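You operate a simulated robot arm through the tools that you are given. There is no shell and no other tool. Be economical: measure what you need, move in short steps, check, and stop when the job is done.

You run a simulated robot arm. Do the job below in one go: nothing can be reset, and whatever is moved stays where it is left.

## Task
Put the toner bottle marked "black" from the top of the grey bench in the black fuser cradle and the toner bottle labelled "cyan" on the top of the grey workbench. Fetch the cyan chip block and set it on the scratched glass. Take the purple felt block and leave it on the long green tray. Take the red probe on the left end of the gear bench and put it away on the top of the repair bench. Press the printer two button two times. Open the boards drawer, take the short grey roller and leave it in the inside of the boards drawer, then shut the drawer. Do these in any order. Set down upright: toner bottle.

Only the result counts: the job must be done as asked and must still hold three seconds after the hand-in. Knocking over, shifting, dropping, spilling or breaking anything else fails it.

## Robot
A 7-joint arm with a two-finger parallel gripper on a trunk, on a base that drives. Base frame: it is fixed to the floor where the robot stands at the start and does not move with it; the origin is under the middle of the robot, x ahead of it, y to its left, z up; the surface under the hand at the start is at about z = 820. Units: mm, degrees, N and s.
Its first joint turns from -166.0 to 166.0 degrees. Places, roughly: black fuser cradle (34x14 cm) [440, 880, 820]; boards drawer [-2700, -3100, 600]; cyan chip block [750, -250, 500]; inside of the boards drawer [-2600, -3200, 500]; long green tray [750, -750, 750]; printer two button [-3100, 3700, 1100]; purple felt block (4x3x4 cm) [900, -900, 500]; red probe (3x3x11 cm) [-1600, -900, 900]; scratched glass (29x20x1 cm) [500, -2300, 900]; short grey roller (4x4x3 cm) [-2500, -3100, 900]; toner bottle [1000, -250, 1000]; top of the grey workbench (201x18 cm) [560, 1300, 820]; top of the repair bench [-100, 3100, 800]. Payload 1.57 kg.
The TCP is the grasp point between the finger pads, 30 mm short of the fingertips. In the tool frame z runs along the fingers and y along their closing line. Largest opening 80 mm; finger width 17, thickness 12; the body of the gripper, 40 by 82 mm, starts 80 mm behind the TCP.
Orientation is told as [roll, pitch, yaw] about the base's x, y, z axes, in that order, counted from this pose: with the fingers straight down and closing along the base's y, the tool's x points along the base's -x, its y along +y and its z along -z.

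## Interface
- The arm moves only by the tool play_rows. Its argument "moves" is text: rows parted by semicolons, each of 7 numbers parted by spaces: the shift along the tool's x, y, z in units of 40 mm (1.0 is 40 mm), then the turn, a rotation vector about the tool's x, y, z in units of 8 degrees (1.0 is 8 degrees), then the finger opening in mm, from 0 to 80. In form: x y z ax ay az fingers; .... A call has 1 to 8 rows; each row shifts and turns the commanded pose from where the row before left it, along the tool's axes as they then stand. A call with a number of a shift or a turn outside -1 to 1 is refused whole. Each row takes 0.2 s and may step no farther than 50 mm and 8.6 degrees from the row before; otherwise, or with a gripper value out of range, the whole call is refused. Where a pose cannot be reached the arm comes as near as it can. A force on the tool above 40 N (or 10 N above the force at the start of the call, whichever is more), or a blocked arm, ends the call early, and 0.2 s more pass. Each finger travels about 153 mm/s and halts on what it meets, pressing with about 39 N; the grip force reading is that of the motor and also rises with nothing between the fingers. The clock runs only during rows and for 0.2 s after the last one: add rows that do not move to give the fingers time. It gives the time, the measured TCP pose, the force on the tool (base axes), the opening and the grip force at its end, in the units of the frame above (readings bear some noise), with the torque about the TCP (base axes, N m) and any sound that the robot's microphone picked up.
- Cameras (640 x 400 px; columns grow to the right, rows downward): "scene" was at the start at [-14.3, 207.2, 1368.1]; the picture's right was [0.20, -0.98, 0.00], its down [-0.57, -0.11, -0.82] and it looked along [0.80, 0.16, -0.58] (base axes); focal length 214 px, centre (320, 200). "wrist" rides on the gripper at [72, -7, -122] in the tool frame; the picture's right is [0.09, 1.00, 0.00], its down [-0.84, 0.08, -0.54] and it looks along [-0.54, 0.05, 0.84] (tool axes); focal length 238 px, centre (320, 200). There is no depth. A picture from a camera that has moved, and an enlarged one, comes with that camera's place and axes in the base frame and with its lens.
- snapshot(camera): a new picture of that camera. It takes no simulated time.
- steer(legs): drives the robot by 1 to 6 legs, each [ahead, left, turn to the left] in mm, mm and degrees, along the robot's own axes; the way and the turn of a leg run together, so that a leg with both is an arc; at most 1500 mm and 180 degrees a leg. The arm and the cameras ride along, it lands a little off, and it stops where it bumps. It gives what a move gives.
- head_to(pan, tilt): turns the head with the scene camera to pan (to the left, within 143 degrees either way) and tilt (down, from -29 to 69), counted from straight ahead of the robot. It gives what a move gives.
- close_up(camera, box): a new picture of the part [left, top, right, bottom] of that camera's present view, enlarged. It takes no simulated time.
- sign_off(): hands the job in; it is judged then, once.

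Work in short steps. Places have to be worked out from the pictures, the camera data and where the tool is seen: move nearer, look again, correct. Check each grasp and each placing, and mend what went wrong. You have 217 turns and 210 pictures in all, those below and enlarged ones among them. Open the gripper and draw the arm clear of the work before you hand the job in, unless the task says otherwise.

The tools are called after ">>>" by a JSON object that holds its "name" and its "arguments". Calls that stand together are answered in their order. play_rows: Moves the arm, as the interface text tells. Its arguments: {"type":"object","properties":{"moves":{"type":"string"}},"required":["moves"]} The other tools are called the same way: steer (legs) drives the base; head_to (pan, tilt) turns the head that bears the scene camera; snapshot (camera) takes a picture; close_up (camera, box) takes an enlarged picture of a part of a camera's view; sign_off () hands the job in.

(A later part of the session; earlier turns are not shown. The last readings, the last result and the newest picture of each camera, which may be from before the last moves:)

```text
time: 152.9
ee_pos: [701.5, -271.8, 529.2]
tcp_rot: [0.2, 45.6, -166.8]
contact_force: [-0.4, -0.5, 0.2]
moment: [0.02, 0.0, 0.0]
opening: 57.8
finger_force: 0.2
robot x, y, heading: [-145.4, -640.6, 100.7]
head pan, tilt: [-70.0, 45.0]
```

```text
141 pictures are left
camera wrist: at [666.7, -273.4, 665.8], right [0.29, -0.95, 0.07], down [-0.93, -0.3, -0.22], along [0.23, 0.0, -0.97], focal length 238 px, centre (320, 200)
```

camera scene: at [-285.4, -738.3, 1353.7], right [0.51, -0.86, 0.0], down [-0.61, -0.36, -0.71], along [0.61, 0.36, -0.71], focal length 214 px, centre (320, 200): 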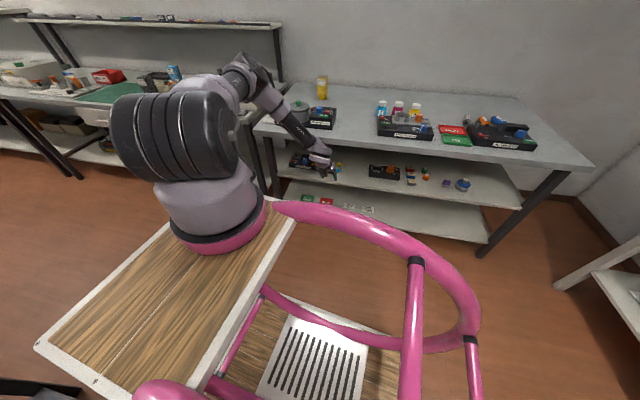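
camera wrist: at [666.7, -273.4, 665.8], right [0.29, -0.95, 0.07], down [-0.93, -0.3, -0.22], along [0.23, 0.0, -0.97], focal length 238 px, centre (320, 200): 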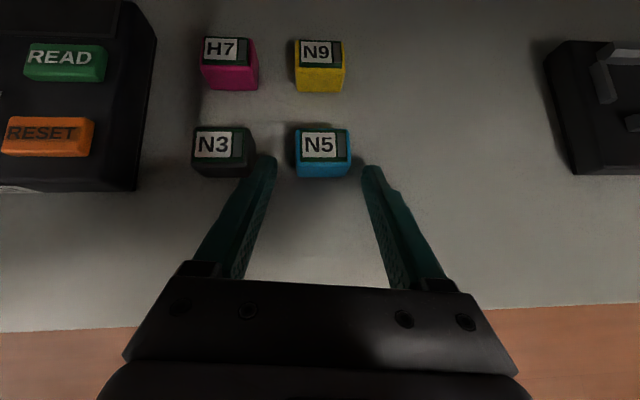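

The left finger would pass close to N3, so I narrow to 48 mm, shift 2 mm right, and drive 24 mm in.

>>> {"name": "play_rows", "arguments": {"moves": "0 .05 0 0 0 0 48;0 0 0 0 0 0 48"}}

>>> {"name": "steer", "arguments": {"legs": [[0, -24, 0]]}}

>>> {"name": "snapshot", "arguments": {"camera": "wrist"}}

```text
time: 153.5
ee_pos: [702.6, -273.3, 528.9]
tcp_rot: [0.2, 45.5, -166.6]
contact_force: [0.0, 1.2, 0.7]
moment: [-0.01, 0.0, -0.01]
opening: 47.8
finger_force: 0.1
robot x, y, heading: [-147.6, -633.6, 101.0]
head pan, tilt: [-70.0, 45.0]
```

```text
time: 154.3
ee_pos: [727.1, -267.3, 529.8]
tcp_rot: [0.2, 45.6, -166.7]
contact_force: [-0.5, -0.6, -0.4]
moment: [0.0, 0.02, 0.02]
opening: 47.9
finger_force: 0.0
robot x, y, heading: [-124.9, -637.1, 100.9]
head pan, tilt: [-70.0, 45.0]
```

```text
140 pictures are left
camera wrist: at [691.1, -270.8, 666.0], right [0.29, -0.95, 0.07], down [-0.93, -0.3, -0.22], along [0.23, 0.0, -0.97], focal length 238 px, centre (320, 200)
```

wrist: 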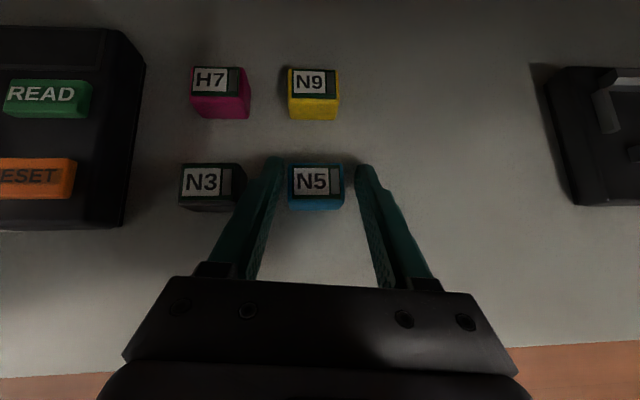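

N5 is between the fingers. I close.

>>> {"name": "play_rows", "arguments": {"moves": "0 0 0 0 0 0 20;0 0 0 0 0 0 20;0 0 0 0 0 0 20;-.2 0 -.2 0 0 0 20;-.36 0 .0 0 0 0 20"}}

>>> {"name": "snapshot", "arguments": {"camera": "wrist"}}

```text
time: 155.5
ee_pos: [712.6, -270.6, 528.6]
tcp_rot: [0.1, 46.4, -166.6]
contact_force: [0.0, -0.2, 6.6]
moment: [-0.04, 0.0, 0.02]
opening: 34.5
finger_force: 39.2
robot x, y, heading: [-121.4, -629.6, 100.7]
head pan, tilt: [-70.0, 45.0]
stopped in row 5: the force on the tool passed its limit at 41 N (the readings are from after the stop); the commanded pose is now the measured one
```

```text
139 pictures are left
camera wrist: at [675.9, -272.7, 665.4], right [0.29, -0.95, 0.07], down [-0.92, -0.3, -0.23], along [0.24, 0.01, -0.97], focal length 238 px, centre (320, 200)
```

wrist: 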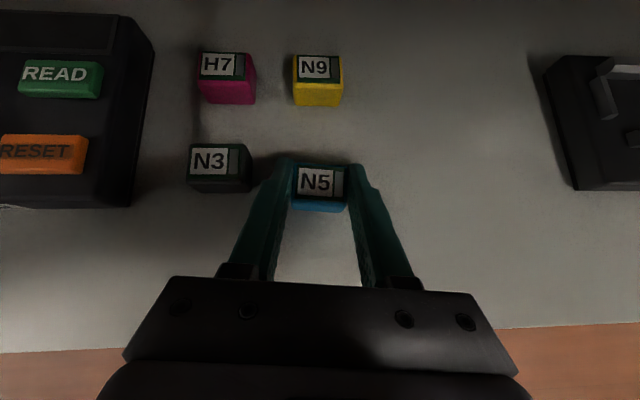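

Gripped at 34.5 mm (my small retreat went down rather than up; no harm visible). I now lift 35 mm straight up.

>>> {"name": "play_rows", "arguments": {"moves": ".3 0 -.3 0 0 0 20;.35 0 -.34 0 0 0 20;0 0 0 0 0 0 20"}}

>>> {"name": "snapshot", "arguments": {"camera": "wrist"}}

```text
time: 156.3
ee_pos: [710.1, -271.5, 565.2]
tcp_rot: [0.1, 46.4, -166.5]
contact_force: [0.4, 0.0, 0.5]
moment: [0.01, 0.01, -0.02]
opening: 34.6
finger_force: 39.5
robot x, y, heading: [-122.8, -632.7, 100.8]
head pan, tilt: [-70.0, 45.0]
```

```text
138 pictures are left
camera wrist: at [674.7, -274.2, 701.5], right [0.29, -0.95, 0.07], down [-0.93, -0.3, -0.23], along [0.24, 0.01, -0.97], focal length 238 px, centre (320, 200)
```

wrist: 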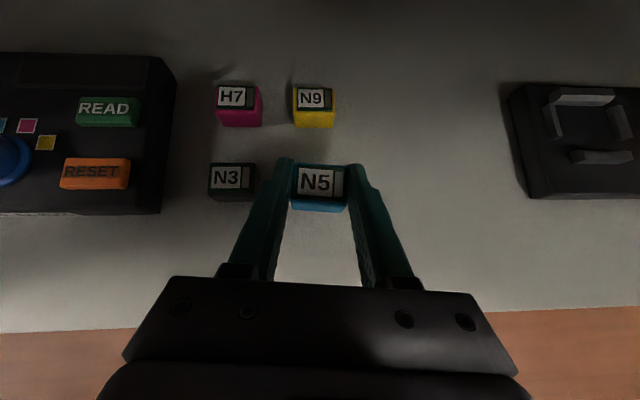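

Held and clear. I drive out 60 mm and retract the arm from under the bench.

>>> {"name": "steer", "arguments": {"legs": [[0, 60, 0]]}}

>>> {"name": "play_rows", "arguments": {"moves": "-.69 0 -.72 0 0 0 20;-.69 0 -.72 0 0 0 20;-.69 0 -.72 0 0 0 20;-.69 0 -.72 0 0 0 20;0 0 0 0 0 0 20"}}

>>> {"name": "snapshot", "arguments": {"camera": "wrist"}}

```text
time: 157.3
ee_pos: [654.0, -284.4, 566.0]
tcp_rot: [0.1, 46.4, -166.6]
contact_force: [-0.4, 0.6, -0.2]
moment: [-0.02, 0.01, 0.0]
opening: 34.2
finger_force: 38.4
robot x, y, heading: [-178.2, -646.2, 100.7]
head pan, tilt: [-70.0, 45.0]
```

```text
time: 158.5
ee_pos: [498.4, -323.4, 567.2]
tcp_rot: [0.0, 46.4, -166.6]
contact_force: [0.2, -0.8, 0.2]
moment: [0.0, 0.02, -0.02]
opening: 34.5
finger_force: 39.0
robot x, y, heading: [-181.7, -645.1, 100.7]
head pan, tilt: [-70.0, 45.0]
```

```text
137 pictures are left
camera wrist: at [461.5, -325.1, 703.2], right [0.29, -0.95, 0.07], down [-0.93, -0.3, -0.23], along [0.24, 0.0, -0.97], focal length 238 px, centre (320, 200)
```

wrist: 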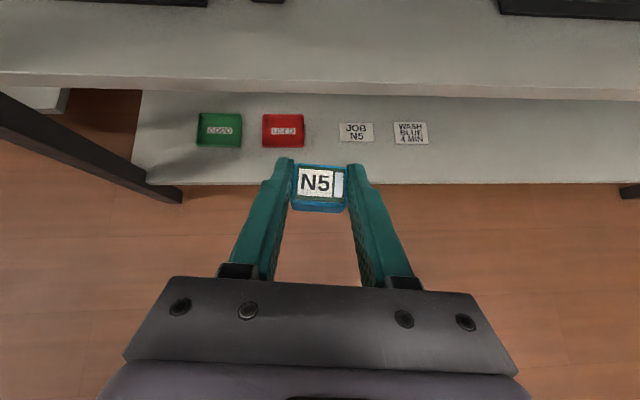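

The chip is out. I raise the hand while levelling the tool.

>>> {"name": "play_rows", "arguments": {"moves": ".45 0 -.85 0 -.82 0 20;.4 0 -.9 0 -.82 0 20;.35 0 -.92 0 -.82 0 20;.3 0 -.93 0 -.82 0 20;.2 0 -.95 0 -.82 0 20;.1 0 -.98 0 -.82 0 20;0 0 -1 0 -.82 0 20;0 0 -1 0 0 0 20"}}

>>> {"name": "play_rows", "arguments": {"moves": "0 0 -1 0 0 0 20;0 0 -1 0 0 0 20;0 0 -1 0 0 0 20;0 0 -1 0 0 0 20;0 0 -1 0 0 0 20;0 0 -1 0 0 0 20"}}

>>> {"name": "snapshot", "arguments": {"camera": "scene"}}

```text
time: 160.3
ee_pos: [445.5, -332.6, 874.6]
tcp_rot: [0.1, 0.4, -166.6]
contact_force: [0.0, 0.6, -1.6]
moment: [-0.03, -0.02, -0.01]
opening: 34.8
finger_force: 39.1
robot x, y, heading: [-183.8, -645.4, 100.9]
head pan, tilt: [-70.0, 45.0]
```

```text
time: 161.7
ee_pos: [445.1, -331.7, 1114.7]
tcp_rot: [0.1, 0.4, -166.5]
contact_force: [0.2, -0.4, 0.3]
moment: [0.01, 0.0, 0.04]
opening: 34.3
finger_force: 38.1
robot x, y, heading: [-182.9, -644.6, 100.6]
head pan, tilt: [-70.0, 45.0]
```

```text
136 pictures are left
camera scene: at [-280.1, -737.0, 1353.7], right [0.51, -0.86, 0.0], down [-0.61, -0.36, -0.71], along [0.61, 0.36, -0.71], focal length 214 px, centre (320, 200)
```

scene: 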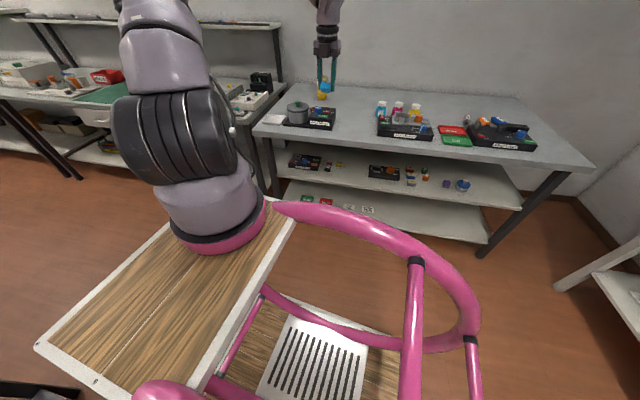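

Next: take the chip to the scratched glass (the blue-framed pane near (505,-2200)). I move to the corridor middle, turn right 90° so my right side faces that bench, and drive part of the way.

>>> {"name": "steer", "arguments": {"legs": [[0, -267, 0], [0, 0, -89.5], [0, -800, 0]]}}

>>> {"name": "snapshot", "arguments": {"camera": "scene"}}

```text
time: 171.3
ee_pos: [548.9, -2002.0, 1112.7]
tcp_rot: [0.1, 0.6, 104.2]
contact_force: [-0.1, 0.1, -0.5]
moment: [0.02, 0.01, 0.02]
opening: 34.6
finger_force: 38.7
robot x, y, heading: [228.6, -1381.6, 11.6]
head pan, tilt: [-70.0, 45.0]
```

```text
135 pictures are left
camera scene: at [133.9, -1283.8, 1353.7], right [-0.85, -0.52, 0.0], down [-0.37, 0.6, -0.71], along [0.37, -0.6, -0.71], focal length 214 px, centre (320, 200)
```

scene: 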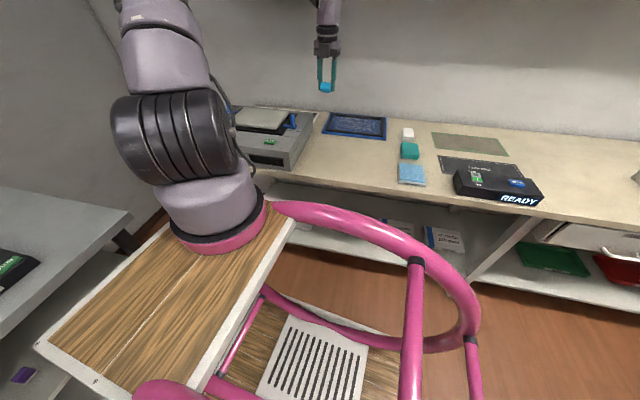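

Now zoom on the panes to tell which is the scratched glass.

>>> {"name": "close_up", "arguments": {"camera": "scene", "box": [310, 90, 550, 210]}}

>>> {"name": "snapshot", "arguments": {"camera": "wrist"}}

```text
2.67 times, centred on (430, 150) of scene
camera zoom: at [133.9, -1283.8, 1353.7], right [-0.85, -0.52, 0.0], down [-0.37, 0.6, -0.71], along [0.37, -0.6, -0.71], focal length 572 px, centre (27, 333)
```

zoom: 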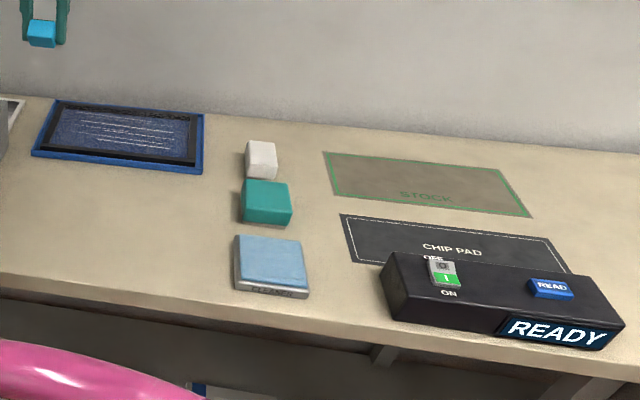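

```text
133 pictures are left
camera wrist: at [575.3, -2069.5, 1236.1], right [-0.94, -0.33, 0.0], down [-0.28, 0.8, 0.54], along [-0.18, 0.5, -0.84], focal length 238 px, centre (320, 200)
```

wrist: 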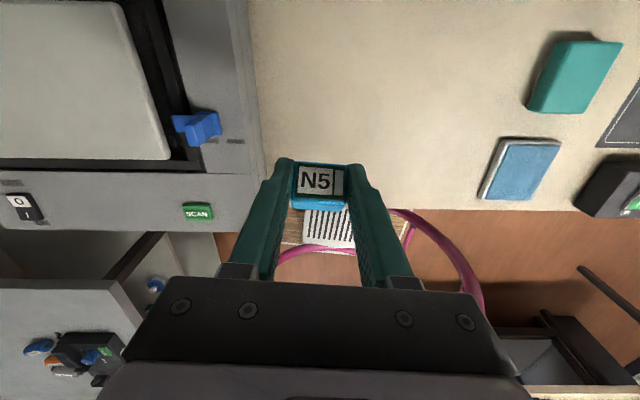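

The blue-framed pane with white scratch lines is the scratched glass, centre about (521,-2233), bench top z≈845. The chip was gripped at 46° tilt, so I must tilt again to lay it flat. I drive 60 mm closer and extend over the glass.

>>> {"name": "steer", "arguments": {"legs": [[0, -60, 0]]}}

>>> {"name": "play_rows", "arguments": {"moves": ".86 .5 0 0 0 0 20;.86 .5 0 0 0 0 20;.86 .5 0 0 0 0 20;.86 .5 0 0 0 0 20;0 0 0 0 .9 0 20;0 0 0 0 .9 0 20;0 0 0 0 .9 0 20;0 0 0 0 0 0 20"}}

>>> {"name": "snapshot", "arguments": {"camera": "wrist"}}

>>> {"name": "snapshot", "arguments": {"camera": "scene"}}

```text
time: 172.3
ee_pos: [560.2, -2061.6, 1113.3]
tcp_rot: [0.0, 0.5, 104.1]
contact_force: [0.2, 0.0, -0.1]
moment: [0.03, 0.02, 0.01]
opening: 34.8
finger_force: 39.1
robot x, y, heading: [239.8, -1442.2, 11.5]
head pan, tilt: [-70.0, 45.0]
```

```text
time: 174.1
ee_pos: [517.2, -2215.0, 1115.6]
tcp_rot: [0.1, 22.1, 104.1]
contact_force: [0.3, 0.2, -0.5]
moment: [0.02, -0.01, 0.01]
opening: 34.4
finger_force: 38.5
robot x, y, heading: [241.6, -1438.9, 11.3]
head pan, tilt: [-70.0, 45.0]
```

```text
132 pictures are left
camera wrist: at [531.4, -2233.8, 1256.1], right [-0.94, -0.33, 0.04], down [-0.31, 0.93, 0.19], along [-0.09, 0.17, -0.98], focal length 238 px, centre (320, 200)
```

wrist: 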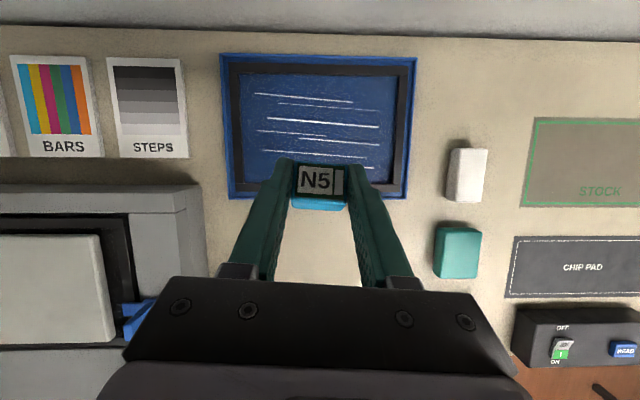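

```text
131 pictures are left
camera scene: at [146.1, -1343.1, 1353.7], right [-0.85, -0.52, 0.0], down [-0.37, 0.6, -0.71], along [0.37, -0.6, -0.71], focal length 214 px, centre (320, 200)
```

scene: 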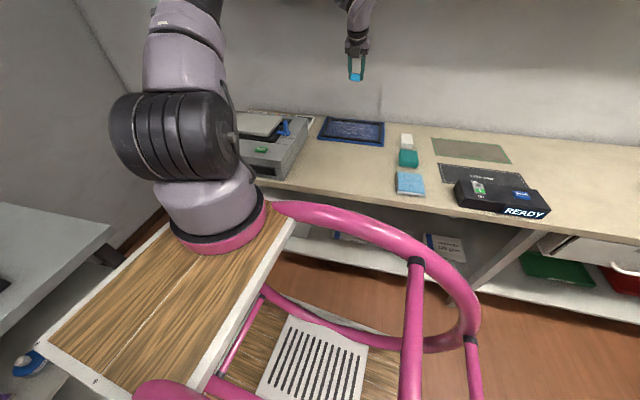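

The glass is centred about (534,-2280) at z≈845. I lower toward it while tilting back to 46°.

>>> {"name": "play_rows", "arguments": {"moves": "-.16 0 .86 0 .51 0 20;-.22 0 .845 0 .51 0 20;-.28 0 .825 0 .51 0 20;-.34 0 .805 0 .51 0 20;-.39 0 .78 0 .51 0 20;-.45 0 .75 0 .51 0 20;0 0 0 0 0 0 20"}}

>>> {"name": "snapshot", "arguments": {"camera": "wrist"}}

```text
time: 175.7
ee_pos: [524.7, -2254.2, 911.3]
tcp_rot: [0.1, 46.7, 104.2]
contact_force: [-0.8, -1.3, -0.7]
moment: [0.01, 0.02, 0.02]
opening: 34.5
finger_force: 39.0
robot x, y, heading: [238.2, -1438.9, 11.6]
head pan, tilt: [-70.0, 45.0]
```

```text
130 pictures are left
camera wrist: at [524.6, -2215.4, 1047.1], right [-0.95, -0.3, 0.07], down [-0.31, 0.92, -0.24], along [0.01, -0.24, -0.97], focal length 238 px, centre (320, 200)
```

wrist: 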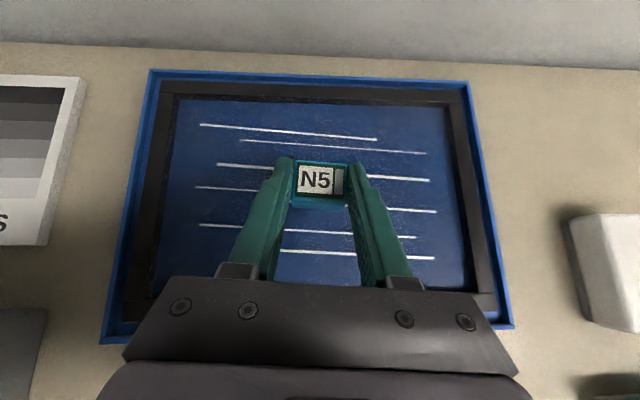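

Centred over the glass. I lower in small steps until contact.

>>> {"name": "play_rows", "arguments": {"moves": "-.15 0 .137 0 0 0 20;-.15 0 .137 0 0 0 20;-.05 0 .05 0 0 0 20;-.05 0 .05 0 0 0 20;0 0 0 0 0 0 20"}}

```text
time: 176.9
ee_pos: [526.2, -2256.3, 888.7]
tcp_rot: [0.1, 46.5, 104.2]
contact_force: [0.1, 0.3, 0.0]
moment: [0.02, 0.01, -0.05]
opening: 34.5
finger_force: 39.0
robot x, y, heading: [237.1, -1440.9, 11.3]
head pan, tilt: [-70.0, 45.0]
```

>>> {"name": "play_rows", "arguments": {"moves": "-.055 0 .05 0 0 0 20;-.055 0 .05 0 0 0 20;-.055 0 .05 0 0 0 20;0 0 0 0 0 0 20"}}

>>> {"name": "snapshot", "arguments": {"camera": "wrist"}}

```text
time: 178.0
ee_pos: [525.4, -2259.9, 882.8]
tcp_rot: [0.1, 47.1, 104.1]
contact_force: [0.0, -0.8, 6.6]
moment: [0.0, 0.0, -0.03]
opening: 34.3
finger_force: 39.2
robot x, y, heading: [239.5, -1442.0, 11.3]
head pan, tilt: [-70.0, 45.0]
stopped in row 4: the force on the tool passed its limit at 40 N (the readings are from after the stop); the commanded pose is now the measured one
```

```text
129 pictures are left
camera wrist: at [525.4, -2218.0, 1019.6], right [-0.95, -0.3, 0.07], down [-0.31, 0.92, -0.24], along [0.01, -0.25, -0.97], focal length 238 px, centre (320, 200)
```

wrist: 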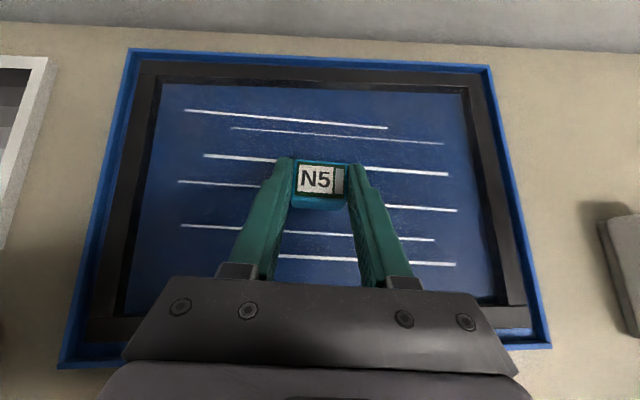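

Contact made, chip flat on the glass. I release and withdraw along the tool axis.

>>> {"name": "play_rows", "arguments": {"moves": "0 0 0 0 0 0 56;0 0 0 0 0 0 56;.1 0 -.5 0 0 0 56;0 0 -.9 0 0 0 56;0 0 -.9 0 0 0 56;.3 0 -.9 0 0 0 56;.3 0 -.9 0 0 0 56"}}

>>> {"name": "snapshot", "arguments": {"camera": "wrist"}}

```text
time: 179.6
ee_pos: [502.3, -2159.7, 1015.4]
tcp_rot: [0.0, 46.9, 104.3]
contact_force: [0.4, 0.5, -0.9]
moment: [-0.04, 0.01, 0.0]
opening: 56.1
finger_force: 0.0
robot x, y, heading: [239.1, -1441.9, 11.5]
head pan, tilt: [-70.0, 45.0]
```

```text
128 pictures are left
camera wrist: at [501.7, -2118.9, 1151.4], right [-0.95, -0.3, 0.07], down [-0.31, 0.92, -0.24], along [0.01, -0.25, -0.97], focal length 238 px, centre (320, 200)
```

wrist: 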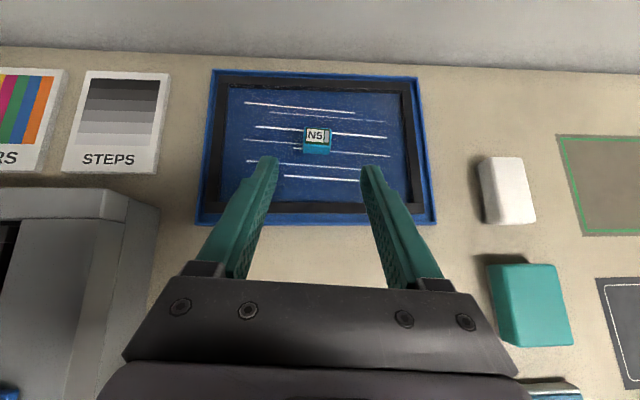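

The cyan chip sits on the scratched glass. Next the purple felt block: I level and raise the tool, move off, turn left 90° so my right side faces the grey bench again.

>>> {"name": "play_rows", "arguments": {"moves": "0 0 -.56 0 -.98 0 60;-.06 0 -.56 0 -.98 0 60;-.14 0 -.55 0 -.98 0 60;-.22 0 -.52 0 -.98 0 60;-.29 0 -.5 0 -.98 0 60;-.36 0 -.45 0 -.98 0 60"}}

>>> {"name": "steer", "arguments": {"legs": [[0, 160, 0], [0, 0, 90], [40, 240, 0]]}}

>>> {"name": "snapshot", "arguments": {"camera": "scene"}}

```text
time: 181.0
ee_pos: [478.8, -2065.8, 1111.4]
tcp_rot: [0.1, -0.2, 104.2]
contact_force: [0.1, 0.3, -0.1]
moment: [-0.02, -0.04, 0.01]
opening: 60.2
finger_force: 0.0
robot x, y, heading: [238.3, -1440.7, 11.6]
head pan, tilt: [-70.0, 45.0]
```

```text
time: 187.7
ee_pos: [589.9, -1051.5, 1109.9]
tcp_rot: [0.1, -0.1, -165.5]
contact_force: [-0.5, 0.2, -0.1]
moment: [0.01, 0.04, -0.01]
opening: 59.8
finger_force: 0.0
robot x, y, heading: [-32.6, -1290.6, 102.0]
head pan, tilt: [-70.0, 45.0]
```

```text
127 pictures are left
camera scene: at [-132.0, -1387.9, 1353.7], right [0.53, -0.85, 0.0], down [-0.6, -0.37, -0.71], along [0.6, 0.37, -0.71], focal length 214 px, centre (320, 200)
```

scene: 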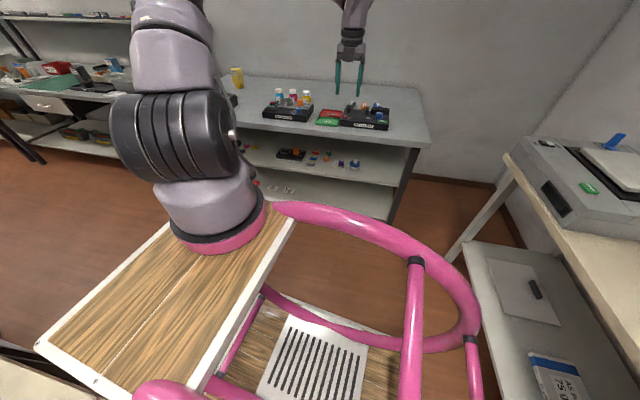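

I zoom on the felt block and the green tray.

>>> {"name": "close_up", "arguments": {"camera": "scene", "box": [250, 90, 430, 210]}}

```text
3.33 times, centred on (340, 150) of scene
camera zoom: at [-132.0, -1387.9, 1353.7], right [0.53, -0.85, 0.0], down [-0.6, -0.37, -0.71], along [0.6, 0.37, -0.71], focal length 715 px, centre (253, 367)
```

zoom: 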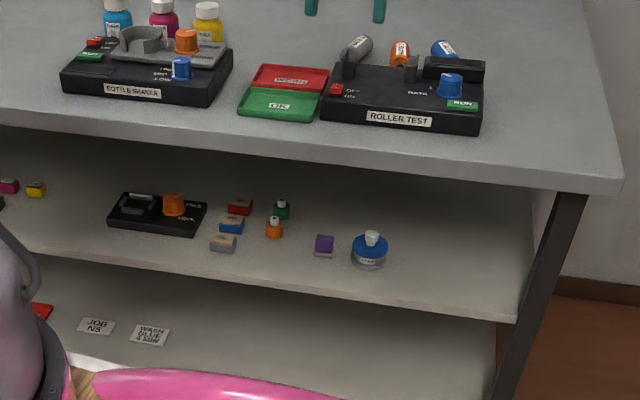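

The purple felt block is near (943,-887) between an orange vial and a blue-capped bottle; the green "OK" tray's centre is about (862,-828). I align laterally and descend before the shelf, as before.

>>> {"name": "play_rows", "arguments": {"moves": ".1 -.8 0 0 0 0 60;.1 -.8 .3 0 0 0 60;.1 -.65 .5 0 0 .1 60;0 0 1 0 0 0 60;0 0 1 0 0 0 60;0 0 1 0 0 0 60;0 0 1 0 0 0 60;0 0 1 0 0 0 60"}}

>>> {"name": "play_rows", "arguments": {"moves": ".3 0 1 0 0 0 60;.3 0 .8 0 .7 0 60;.2 0 .8 0 .7 0 60;.1 0 .8 0 .7 0 60;.1 0 .8 0 .7 0 60;0 0 .8 0 .7 0 60;0 0 0 0 0 0 60"}}

>>> {"name": "snapshot", "arguments": {"camera": "wrist"}}

```text
time: 189.5
ee_pos: [578.7, -960.7, 879.3]
tcp_rot: [0.1, 0.0, -166.3]
contact_force: [0.4, -0.3, -0.3]
moment: [0.02, -0.01, -0.01]
opening: 60.1
finger_force: 0.1
robot x, y, heading: [-37.3, -1295.0, 101.8]
head pan, tilt: [-70.0, 45.0]
```

```text
time: 191.1
ee_pos: [647.7, -944.5, 684.3]
tcp_rot: [0.1, 28.0, -166.2]
contact_force: [0.2, 0.3, 0.3]
moment: [0.01, 0.0, -0.04]
opening: 59.7
finger_force: 0.1
robot x, y, heading: [-34.4, -1292.7, 101.8]
head pan, tilt: [-70.0, 45.0]
```

```text
125 pictures are left
camera wrist: at [653.8, -936.4, 827.0], right [0.32, -0.95, 0.05], down [-0.95, -0.31, 0.09], along [-0.07, -0.07, -1.0], focal length 238 px, centre (320, 200)
```

wrist: 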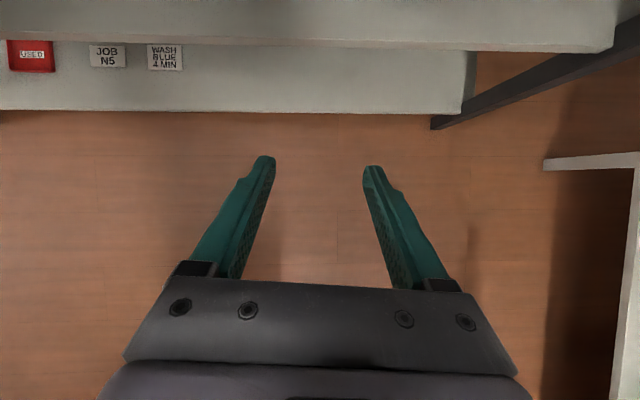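

Same as before: tilt to 46° and lower to ≈550.

>>> {"name": "play_rows", "arguments": {"moves": "-.41 0 .71 0 .56 0 60;-.47 0 .68 0 .56 0 60;-.53 0 .63 0 .56 0 60;-.57 0 .59 0 .56 0 60;0 0 0 0 0 0 60"}}

>>> {"name": "play_rows", "arguments": {"moves": ".62 0 .64 0 0 0 60;.62 0 .64 0 0 0 60;.62 0 .64 0 0 0 60;0 0 0 0 0 0 60"}}

>>> {"name": "snapshot", "arguments": {"camera": "wrist"}}

```text
time: 192.3
ee_pos: [640.4, -946.1, 554.5]
tcp_rot: [0.1, 46.0, -166.2]
contact_force: [0.6, 1.3, 0.3]
moment: [0.0, 0.04, -0.02]
opening: 59.7
finger_force: 0.1
robot x, y, heading: [-32.6, -1294.1, 101.9]
head pan, tilt: [-70.0, 45.0]
```

```text
time: 193.3
ee_pos: [744.8, -920.8, 554.2]
tcp_rot: [0.1, 45.7, -166.1]
contact_force: [-0.3, 0.3, 0.0]
moment: [-0.03, -0.02, 0.03]
opening: 60.0
finger_force: 0.0
robot x, y, heading: [-36.4, -1295.8, 101.9]
head pan, tilt: [-70.0, 45.0]
```

```text
124 pictures are left
camera wrist: at [709.7, -923.3, 690.6], right [0.3, -0.95, 0.07], down [-0.93, -0.31, -0.22], along [0.23, 0.0, -0.97], focal length 238 px, centre (320, 200)
```

wrist: 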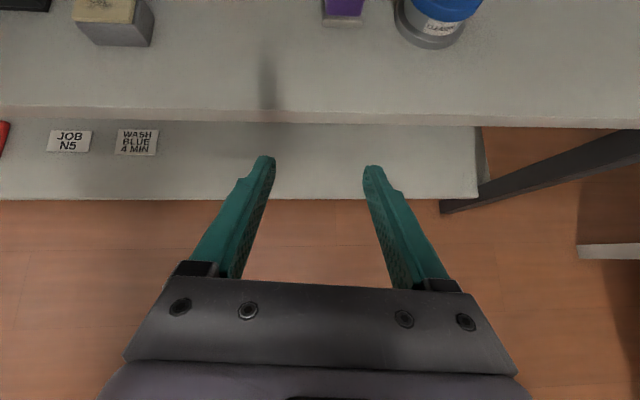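

Felt block front base at about (933,-891), 41 mm wide. I shift 13 mm right, narrow to 58 and advance 80 mm, then drive the base for the remainder.

>>> {"name": "play_rows", "arguments": {"moves": "0 .33 0 0 0 0 58;.6 0 .61 0 0 0 58;.6 0 .61 0 0 0 58;-.1 0 .1 0 0 0 58;-.15 0 .15 0 0 0 58;0 0 0 0 0 0 58"}}

>>> {"name": "steer", "arguments": {"legs": [[0, -65, 0]]}}

>>> {"name": "snapshot", "arguments": {"camera": "wrist"}}

```text
time: 194.7
ee_pos: [814.9, -916.5, 541.5]
tcp_rot: [0.2, 45.8, -166.4]
contact_force: [0.1, 0.2, 0.5]
moment: [0.0, -0.01, -0.01]
opening: 58.1
finger_force: 0.0
robot x, y, heading: [-33.7, -1294.1, 101.9]
head pan, tilt: [-70.0, 45.0]
```

```text
time: 195.7
ee_pos: [879.4, -902.0, 541.2]
tcp_rot: [0.2, 45.8, -166.2]
contact_force: [-0.7, -0.7, 0.1]
moment: [-0.01, 0.03, -0.02]
opening: 57.9
finger_force: 0.3
robot x, y, heading: [27.9, -1278.5, 101.9]
head pan, tilt: [-70.0, 45.0]
```

```text
123 pictures are left
camera wrist: at [844.5, -904.9, 677.6], right [0.3, -0.95, 0.07], down [-0.93, -0.31, -0.22], along [0.23, 0.0, -0.97], focal length 238 px, centre (320, 200)
```

wrist: 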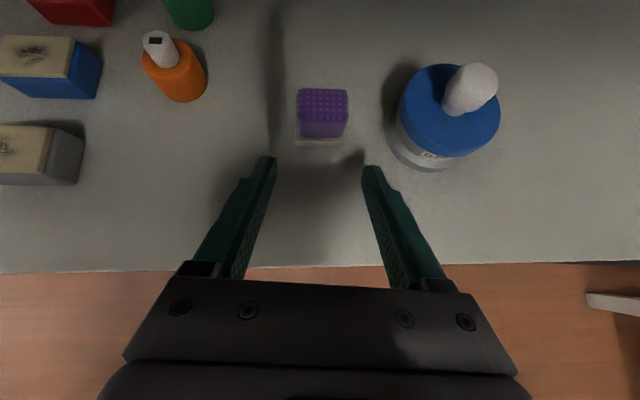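

Block is centred. I set 54 mm opening, lower 6 mm and drive in 50 mm.

>>> {"name": "play_rows", "arguments": {"moves": "-.11 0 .1 0 0 0 54;0 0 0 0 0 0 54"}}

>>> {"name": "steer", "arguments": {"legs": [[0, -50, 0]]}}

>>> {"name": "snapshot", "arguments": {"camera": "wrist"}}

```text
time: 196.3
ee_pos: [880.3, -902.6, 536.1]
tcp_rot: [0.2, 45.8, -166.1]
contact_force: [-0.3, 0.5, -0.2]
moment: [0.04, -0.02, 0.02]
opening: 54.2
finger_force: 0.0
robot x, y, heading: [32.0, -1279.0, 102.1]
head pan, tilt: [-70.0, 45.0]
```

```text
time: 197.2
ee_pos: [929.8, -892.9, 535.1]
tcp_rot: [0.1, 45.8, -166.1]
contact_force: [-0.3, 0.3, -0.2]
moment: [-0.02, -0.03, -0.04]
opening: 54.1
finger_force: 0.0
robot x, y, heading: [79.7, -1273.0, 102.1]
head pan, tilt: [-70.0, 45.0]
```

```text
122 pictures are left
camera wrist: at [892.8, -894.3, 672.0], right [0.3, -0.95, 0.07], down [-0.93, -0.31, -0.22], along [0.23, 0.0, -0.97], focal length 238 px, centre (320, 200)
```

wrist: 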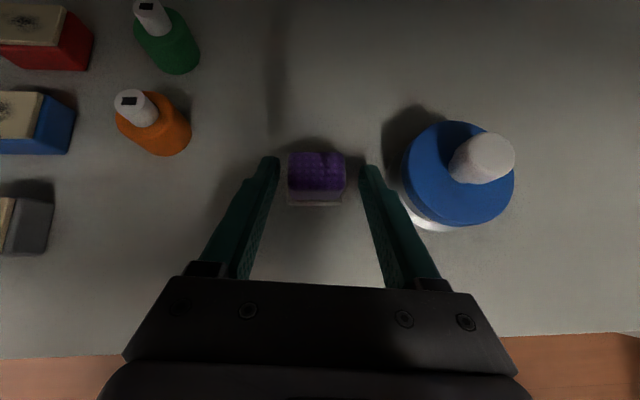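

The block is between the fingers without contact. I close and lift straight up.

>>> {"name": "play_rows", "arguments": {"moves": "0 0 0 0 0 0 20;0 0 0 0 0 0 20;0 0 0 0 0 0 20;.3 0 -.3 0 0 0 20;.4 0 -.4 0 0 0 20;0 0 0 0 0 0 20"}}

>>> {"name": "snapshot", "arguments": {"camera": "wrist"}}

```text
time: 198.6
ee_pos: [927.9, -891.8, 575.8]
tcp_rot: [0.1, 45.7, -166.0]
contact_force: [0.2, -0.3, -1.7]
moment: [0.0, 0.0, 0.01]
opening: 35.0
finger_force: 38.9
robot x, y, heading: [79.7, -1270.9, 102.0]
head pan, tilt: [-70.0, 45.0]
```

```text
121 pictures are left
camera wrist: at [892.1, -894.4, 712.6], right [0.3, -0.95, 0.07], down [-0.93, -0.31, -0.22], along [0.23, 0.0, -0.97], focal length 238 px, centre (320, 200)
```

wrist: 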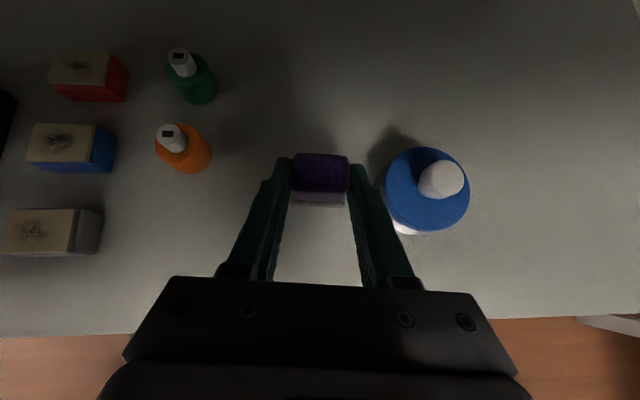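

Held at 35 mm. I back out: base 115 mm, then the arm.

>>> {"name": "steer", "arguments": {"legs": [[0, 115, 0]]}}

>>> {"name": "play_rows", "arguments": {"moves": "-.69 0 -.72 0 0 0 20;-.69 0 -.72 0 0 0 20;-.69 0 -.72 0 0 0 20;-.69 0 -.72 0 0 0 20;-.35 0 -.36 0 0 0 20;0 0 0 0 0 0 20"}}

>>> {"name": "play_rows", "arguments": {"moves": ".4 0 -.85 0 -.82 0 20;.35 0 -.9 0 -.82 0 20;.3 0 -.92 0 -.82 0 20;.25 0 -.93 0 -.82 0 20;.2 0 -.95 0 -.82 0 20;.1 0 -.98 0 -.82 0 20;0 0 -1 0 -.82 0 20;0 0 -1 0 0 0 20"}}

>>> {"name": "play_rows", "arguments": {"moves": "0 0 -1 0 0 0 20;0 0 -1 0 0 0 20;0 0 -1 0 0 0 20;0 0 -1 0 0 0 20;0 0 -1 0 0 0 20"}}

>>> {"name": "snapshot", "arguments": {"camera": "wrist"}}

```text
time: 199.8
ee_pos: [810.9, -917.4, 575.4]
tcp_rot: [0.0, 45.7, -166.2]
contact_force: [0.7, 0.5, -0.6]
moment: [0.0, 0.01, 0.0]
opening: 34.7
finger_force: 39.0
robot x, y, heading: [-39.9, -1290.2, 101.8]
head pan, tilt: [-70.0, 45.0]
```

```text
time: 201.2
ee_pos: [636.2, -960.2, 577.1]
tcp_rot: [0.2, 45.8, -166.2]
contact_force: [0.9, 0.4, 0.2]
moment: [-0.01, 0.03, 0.01]
opening: 34.9
finger_force: 39.0
robot x, y, heading: [-38.9, -1294.4, 102.1]
head pan, tilt: [-70.0, 45.0]
```

```text
time: 203.0
ee_pos: [584.1, -973.1, 882.2]
tcp_rot: [0.0, -0.2, -166.3]
contact_force: [-0.8, 1.2, -0.9]
moment: [-0.01, 0.0, 0.0]
opening: 34.6
finger_force: 38.9
robot x, y, heading: [-41.4, -1292.3, 101.8]
head pan, tilt: [-70.0, 45.0]
```

```text
time: 204.2
ee_pos: [580.6, -974.0, 1082.8]
tcp_rot: [0.0, -0.3, -166.3]
contact_force: [-0.4, 0.3, -1.1]
moment: [-0.03, 0.04, 0.03]
opening: 34.7
finger_force: 38.9
robot x, y, heading: [-39.3, -1297.0, 101.9]
head pan, tilt: [-70.0, 45.0]
```

```text
120 pictures are left
camera wrist: at [652.1, -949.7, 1204.4], right [0.33, -0.95, 0.0], down [-0.79, -0.27, 0.54], along [-0.51, -0.18, -0.84], focal length 238 px, centre (320, 200)
```

wrist: 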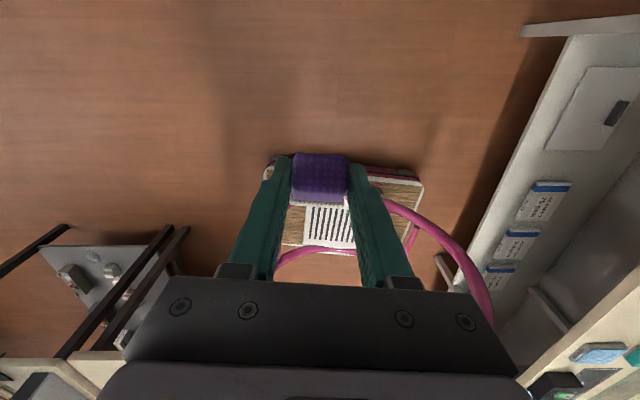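

Felt is held. I drive closer to the green tray on the bench top and extend above it with some tilt to look.

>>> {"name": "steer", "arguments": {"legs": [[100, -80, 0]]}}

>>> {"name": "play_rows", "arguments": {"moves": ".98 .1 0 0 0 0 20;.98 .1 0 0 0 0 20;.98 .1 0 0 0 0 20;.98 .1 0 0 0 0 20;.98 .1 0 0 0 0 20;0 0 0 0 .9 0 20;0 0 0 0 .9 0 20;0 0 0 0 .9 0 20"}}

>>> {"name": "snapshot", "arguments": {"camera": "wrist"}}

```text
time: 205.5
ee_pos: [638.3, -859.3, 1082.2]
tcp_rot: [0.2, -0.1, -166.2]
contact_force: [-0.4, 0.3, -1.0]
moment: [0.0, -0.03, 0.0]
opening: 35.0
finger_force: 38.9
robot x, y, heading: [22.4, -1180.3, 101.7]
head pan, tilt: [-70.0, 45.0]
```

```text
time: 207.3
ee_pos: [834.1, -832.5, 1081.3]
tcp_rot: [0.1, 21.6, -166.2]
contact_force: [-0.9, 0.0, -0.8]
moment: [-0.02, 0.0, -0.01]
opening: 35.0
finger_force: 38.7
robot x, y, heading: [18.6, -1180.0, 102.1]
head pan, tilt: [-70.0, 45.0]
```

```text
119 pictures are left
camera wrist: at [855.6, -821.4, 1222.4], right [0.32, -0.95, 0.04], down [-0.93, -0.31, 0.2], along [-0.18, -0.1, -0.98], focal length 238 px, centre (320, 200)
```

wrist: 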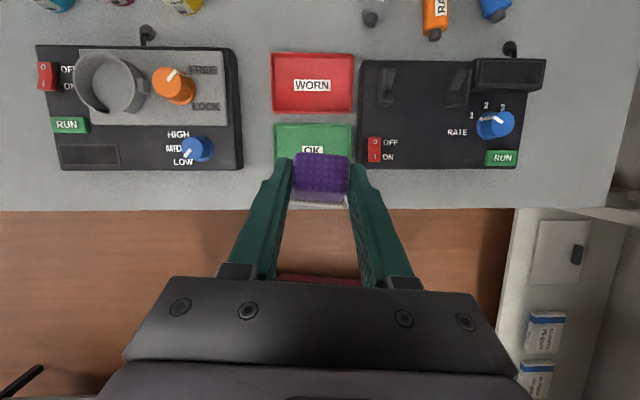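

The green tray's centre is about (853,-826), right under my aim. I descend while tilting to 46°.

>>> {"name": "play_rows", "arguments": {"moves": "-.345 0 .775 0 .5 0 20;-.4 0 .75 0 .5 0 20;-.45 0 .72 0 .5 0 20;-.5 0 .69 0 .5 0 20;-.545 0 .65 0 .5 0 20;-.5 0 .5 0 .5 0 20;0 0 0 0 0 0 20"}}

>>> {"name": "snapshot", "arguments": {"camera": "wrist"}}

```text
time: 208.9
ee_pos: [825.6, -837.6, 884.6]
tcp_rot: [0.2, 45.4, -166.2]
contact_force: [0.1, 0.4, -0.3]
moment: [0.0, -0.02, 0.03]
opening: 34.7
finger_force: 39.1
robot x, y, heading: [20.8, -1178.9, 101.7]
head pan, tilt: [-70.0, 45.0]
```

```text
118 pictures are left
camera wrist: at [790.3, -840.1, 1020.0], right [0.3, -0.95, 0.07], down [-0.93, -0.31, -0.22], along [0.23, 0.0, -0.97], focal length 238 px, centre (320, 200)
```

wrist: 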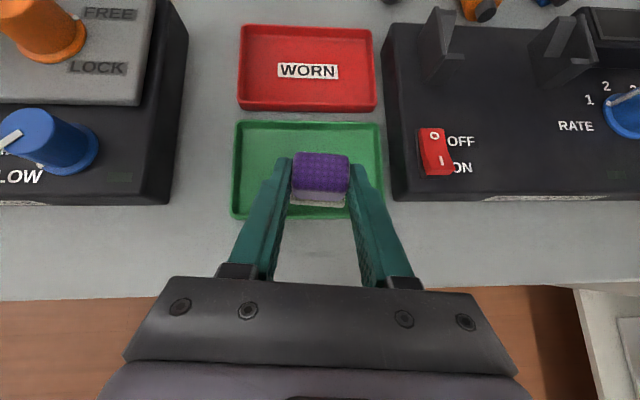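

The block is slightly near/right of the tray centre; I correct 14 mm forward, 6 mm left and lower gently.

>>> {"name": "play_rows", "arguments": {"moves": ".24 -.15 .25 0 0 0 20;-.18 0 .18 0 0 0 20;-.11 0 .11 0 0 0 20;-.05 0 .05 0 0 0 20;0 0 0 0 0 0 20"}}

>>> {"name": "snapshot", "arguments": {"camera": "wrist"}}

```text
time: 210.1
ee_pos: [836.9, -827.8, 864.9]
tcp_rot: [0.0, 45.6, -166.2]
contact_force: [-0.1, -0.4, 0.1]
moment: [-0.02, 0.04, 0.02]
opening: 34.9
finger_force: 38.8
robot x, y, heading: [20.6, -1177.4, 102.2]
head pan, tilt: [-70.0, 45.0]
```

```text
117 pictures are left
camera wrist: at [801.7, -828.7, 1001.8], right [0.3, -0.95, 0.07], down [-0.93, -0.31, -0.22], along [0.23, 0.0, -0.97], focal length 238 px, centre (320, 200)
```

wrist: 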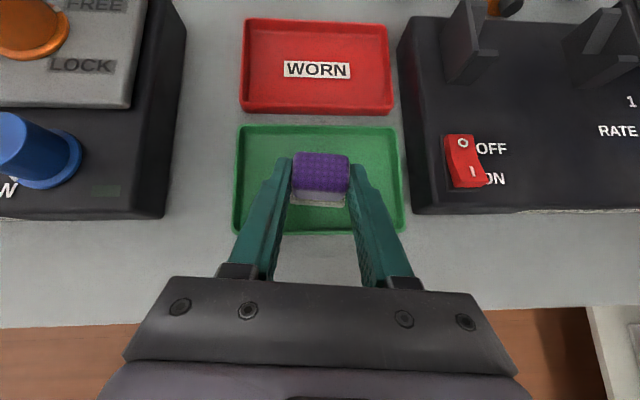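

Well centred. A few more millimetres until contact.

>>> {"name": "play_rows", "arguments": {"moves": "-.05 0 .05 0 0 0 20;-.05 0 .05 0 0 0 20;0 0 0 0 0 0 20"}}

```text
time: 210.9
ee_pos: [837.0, -826.4, 860.8]
tcp_rot: [0.0, 45.6, -166.3]
contact_force: [-1.3, 0.3, 10.2]
moment: [0.22, -0.05, 0.02]
opening: 34.8
finger_force: 38.2
robot x, y, heading: [20.7, -1181.6, 101.9]
head pan, tilt: [-70.0, 45.0]
```

Contact. I release and withdraw along the tool axis.

>>> {"name": "play_rows", "arguments": {"moves": "0 0 0 0 0 0 54;0 0 0 0 0 0 54;0 0 -.5 0 0 0 54;0 0 -.9 0 0 0 54;0 0 -.9 0 0 0 54;0 0 -.9 0 -.4 0 54;0 0 -.9 0 -.4 0 54"}}

>>> {"name": "snapshot", "arguments": {"camera": "wrist"}}

```text
time: 212.5
ee_pos: [726.2, -855.2, 976.0]
tcp_rot: [0.0, 39.0, -166.1]
contact_force: [0.6, 0.7, -0.4]
moment: [-0.01, -0.01, -0.02]
opening: 54.0
finger_force: 0.1
robot x, y, heading: [18.1, -1177.8, 101.8]
head pan, tilt: [-70.0, 45.0]
```

```text
116 pictures are left
camera wrist: at [705.7, -853.9, 1116.0], right [0.31, -0.95, 0.06], down [-0.94, -0.31, -0.11], along [0.12, -0.02, -0.99], focal length 238 px, centre (320, 200)
```

wrist: 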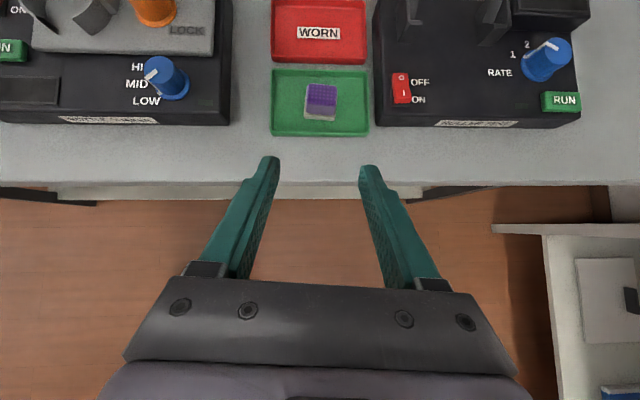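

The felt block sits in the tray. Next the boards drawer; I level and raise the tool, then swing the arm to the front while un-flipping the tool.

>>> {"name": "play_rows", "arguments": {"moves": "-.1 0 -.74 0 -.98 0 60;-.2 0 -.72 0 -.98 0 60;-.3 0 -.68 0 -.98 0 60;-.38 0 -.63 0 -.98 0 60;-.45 0 -.58 0 -.98 0 60"}}

>>> {"name": "play_rows", "arguments": {"moves": "-.309 -.898 0 0 0 .48 60;-.368 -.876 0 0 0 .48 60;-.427 -.849 0 0 0 .48 60;-.482 -.819 0 0 0 .48 60;-.535 -.785 0 0 0 .48 60;-.586 -.748 0 0 0 .48 60;-.636 -.706 0 0 0 .48 60;-.681 -.662 0 0 0 .48 60"}}

>>> {"name": "play_rows", "arguments": {"moves": "-.723 -.616 0 0 0 .48 60;-.764 -.565 0 0 0 .48 60;-.799 -.513 0 0 0 .48 60;-.832 -.459 0 0 0 .48 60;-.743 .591 0 0 0 .48 60;-.703 .639 0 0 0 .48 60;-.658 .686 0 0 0 .48 60;-.611 .728 0 0 0 .48 60"}}

>>> {"name": "play_rows", "arguments": {"moves": "-.561 .767 0 0 0 .48 60;-.508 .803 0 0 0 .48 60;-.453 .835 0 0 0 .48 60;-.397 .863 0 0 0 .48 60;-.339 .888 0 0 0 .48 60;-.278 .908 0 0 0 .48 60;-.217 .925 0 0 0 .48 60;-.155 .937 0 0 0 .48 60"}}

```text
time: 213.7
ee_pos: [618.9, -878.4, 1076.9]
tcp_rot: [0.0, -0.2, -166.4]
contact_force: [-0.1, -1.1, 0.7]
moment: [0.0, 0.04, 0.01]
opening: 59.9
finger_force: 0.1
robot x, y, heading: [19.8, -1179.3, 102.0]
head pan, tilt: [-70.0, 45.0]
```

```text
time: 215.5
ee_pos: [454.9, -622.6, 1075.8]
tcp_rot: [0.1, 0.0, 162.9]
contact_force: [0.6, -0.8, -0.2]
moment: [0.02, 0.05, 0.03]
opening: 59.8
finger_force: 0.1
robot x, y, heading: [21.0, -1179.9, 101.9]
head pan, tilt: [-70.0, 45.0]
```

```text
time: 217.3
ee_pos: [223.7, -511.0, 1076.6]
tcp_rot: [0.1, 0.0, 132.1]
contact_force: [1.5, 0.0, -0.6]
moment: [-0.03, 0.06, 0.01]
opening: 60.1
finger_force: 0.0
robot x, y, heading: [17.7, -1182.8, 101.8]
head pan, tilt: [-70.0, 45.0]
```

```text
time: 219.1
ee_pos: [-78.1, -546.1, 1077.5]
tcp_rot: [0.2, 0.2, 101.5]
contact_force: [0.7, -0.8, 0.0]
moment: [-0.02, 0.04, 0.0]
opening: 60.1
finger_force: 0.1
robot x, y, heading: [18.0, -1181.4, 102.1]
head pan, tilt: [-70.0, 45.0]
```

Arm is in front. I back into the aisle, turn clockwise 180°, and drive right along the aisle toward the drawers.

>>> {"name": "steer", "arguments": {"legs": [[-230, 0, 0], [0, 0, -90], [0, 0, -90], [0, -1300, 0]]}}

>>> {"name": "head_to", "arguments": {"pan": -45, "tilt": 30}}

>>> {"name": "snapshot", "arguments": {"camera": "scene"}}

>>> {"name": "head_to", "arguments": {"pan": -120, "tilt": 35}}

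>>> {"name": "snapshot", "arguments": {"camera": "scene"}}

```text
time: 232.8
ee_pos: [-743.8, -2255.5, 1077.1]
tcp_rot: [0.9, 0.2, -75.8]
contact_force: [26.6, 13.4, 14.7]
moment: [0.16, -0.34, -0.01]
opening: 35.0
finger_force: 0.1
robot x, y, heading: [-870.5, -1625.6, -76.5]
head pan, tilt: [-70.0, 45.0]
stopped in leg 4: the force on the tool passed its limit at 57 N (the readings are from after the stop); the commanded pose is now the measured one
```

```text
time: 233.6
ee_pos: [-746.5, -2256.2, 1076.9]
tcp_rot: [0.7, 0.2, -76.0]
contact_force: [32.4, 12.8, 4.3]
moment: [0.27, -0.76, 0.15]
opening: 29.9
finger_force: 0.0
robot x, y, heading: [-869.5, -1627.7, -76.5]
head pan, tilt: [-45.0, 30.0]
```

```text
115 pictures are left
camera scene: at [-755.5, -1561.8, 1376.1], right [-0.85, 0.52, 0.0], down [0.26, 0.43, -0.87], along [-0.45, -0.74, -0.5], focal length 214 px, centre (320, 200)
```

scene: 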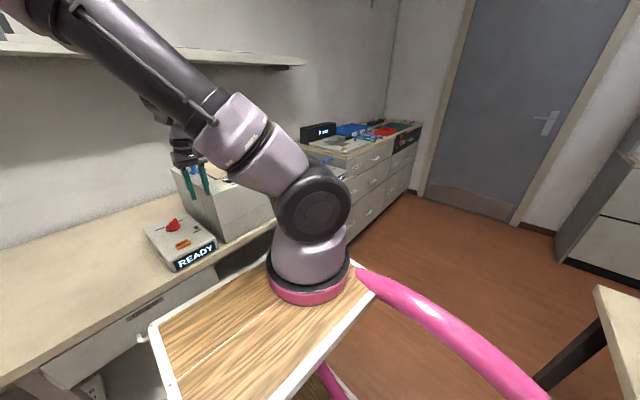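

```text
time: 235.1
ee_pos: [-746.0, -2255.6, 1076.9]
tcp_rot: [0.7, 0.2, -76.1]
contact_force: [32.8, 13.7, -3.1]
moment: [0.36, -0.92, 0.1]
opening: 29.2
finger_force: 0.1
robot x, y, heading: [-870.9, -1621.8, -76.7]
head pan, tilt: [-120.0, 35.0]
```

```text
114 pictures are left
camera scene: at [-792.5, -1459.9, 1368.3], right [0.28, 0.96, 0.0], down [0.55, -0.16, -0.82], along [-0.79, 0.23, -0.57], focal length 214 px, centre (320, 200)
```

scene: 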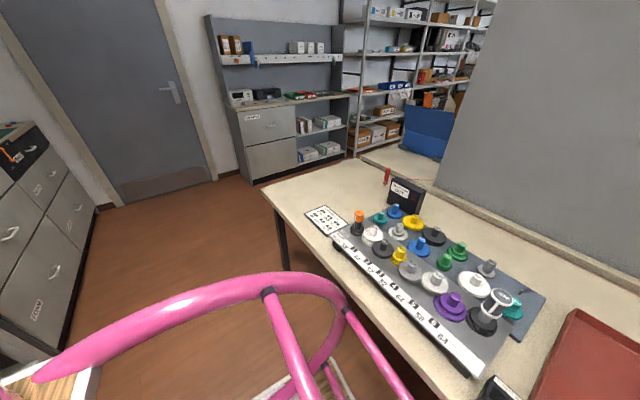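

The hand bumped a tall box on the bench. I back away left at once, retreat from that bench and inspect.

>>> {"name": "steer", "arguments": {"legs": [[0, 80, 0]]}}

>>> {"name": "head_to", "arguments": {"pan": -35, "tilt": 35}}

>>> {"name": "snapshot", "arguments": {"camera": "scene"}}

>>> {"name": "snapshot", "arguments": {"camera": "wrist"}}

```text
time: 236.2
ee_pos: [-668.1, -2238.5, 1075.8]
tcp_rot: [0.7, 0.1, -76.1]
contact_force: [0.6, 0.5, 0.2]
moment: [0.03, 0.0, 0.0]
opening: 60.0
finger_force: 0.0
robot x, y, heading: [-791.6, -1609.2, -76.4]
head pan, tilt: [-120.0, 35.0]
```

```text
time: 237.8
ee_pos: [-669.2, -2236.9, 1076.5]
tcp_rot: [0.7, 0.2, -76.1]
contact_force: [0.4, -0.2, -0.3]
moment: [-0.02, 0.01, -0.01]
opening: 59.8
finger_force: 0.0
robot x, y, heading: [-794.9, -1610.6, -76.6]
head pan, tilt: [-35.0, 35.0]
```

```text
113 pictures are left
camera scene: at [-663.2, -1548.4, 1368.5], right [-0.93, 0.37, 0.0], down [0.21, 0.53, -0.82], along [-0.3, -0.76, -0.57], focal length 214 px, centre (320, 200)
```

scene: 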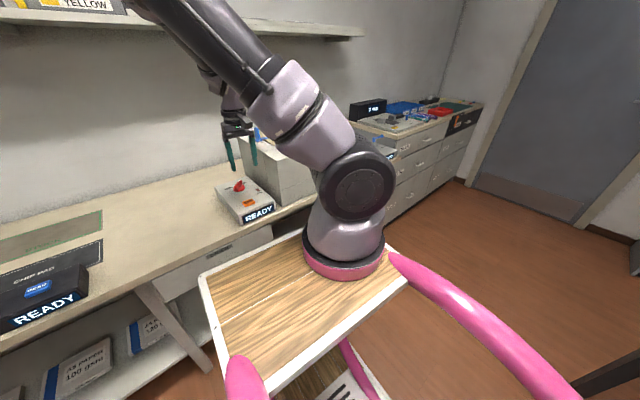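

```text
112 pictures are left
camera wrist: at [-692.0, -2170.7, 1198.7], right [0.94, 0.33, 0.01], down [0.27, -0.8, 0.54], along [0.19, -0.51, -0.84], focal length 238 px, centre (320, 200)
```

wrist: 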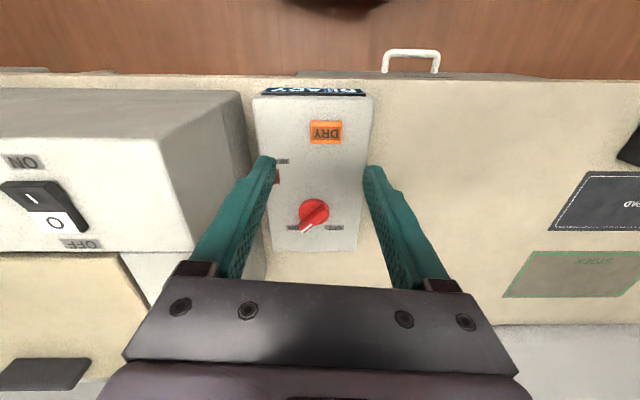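

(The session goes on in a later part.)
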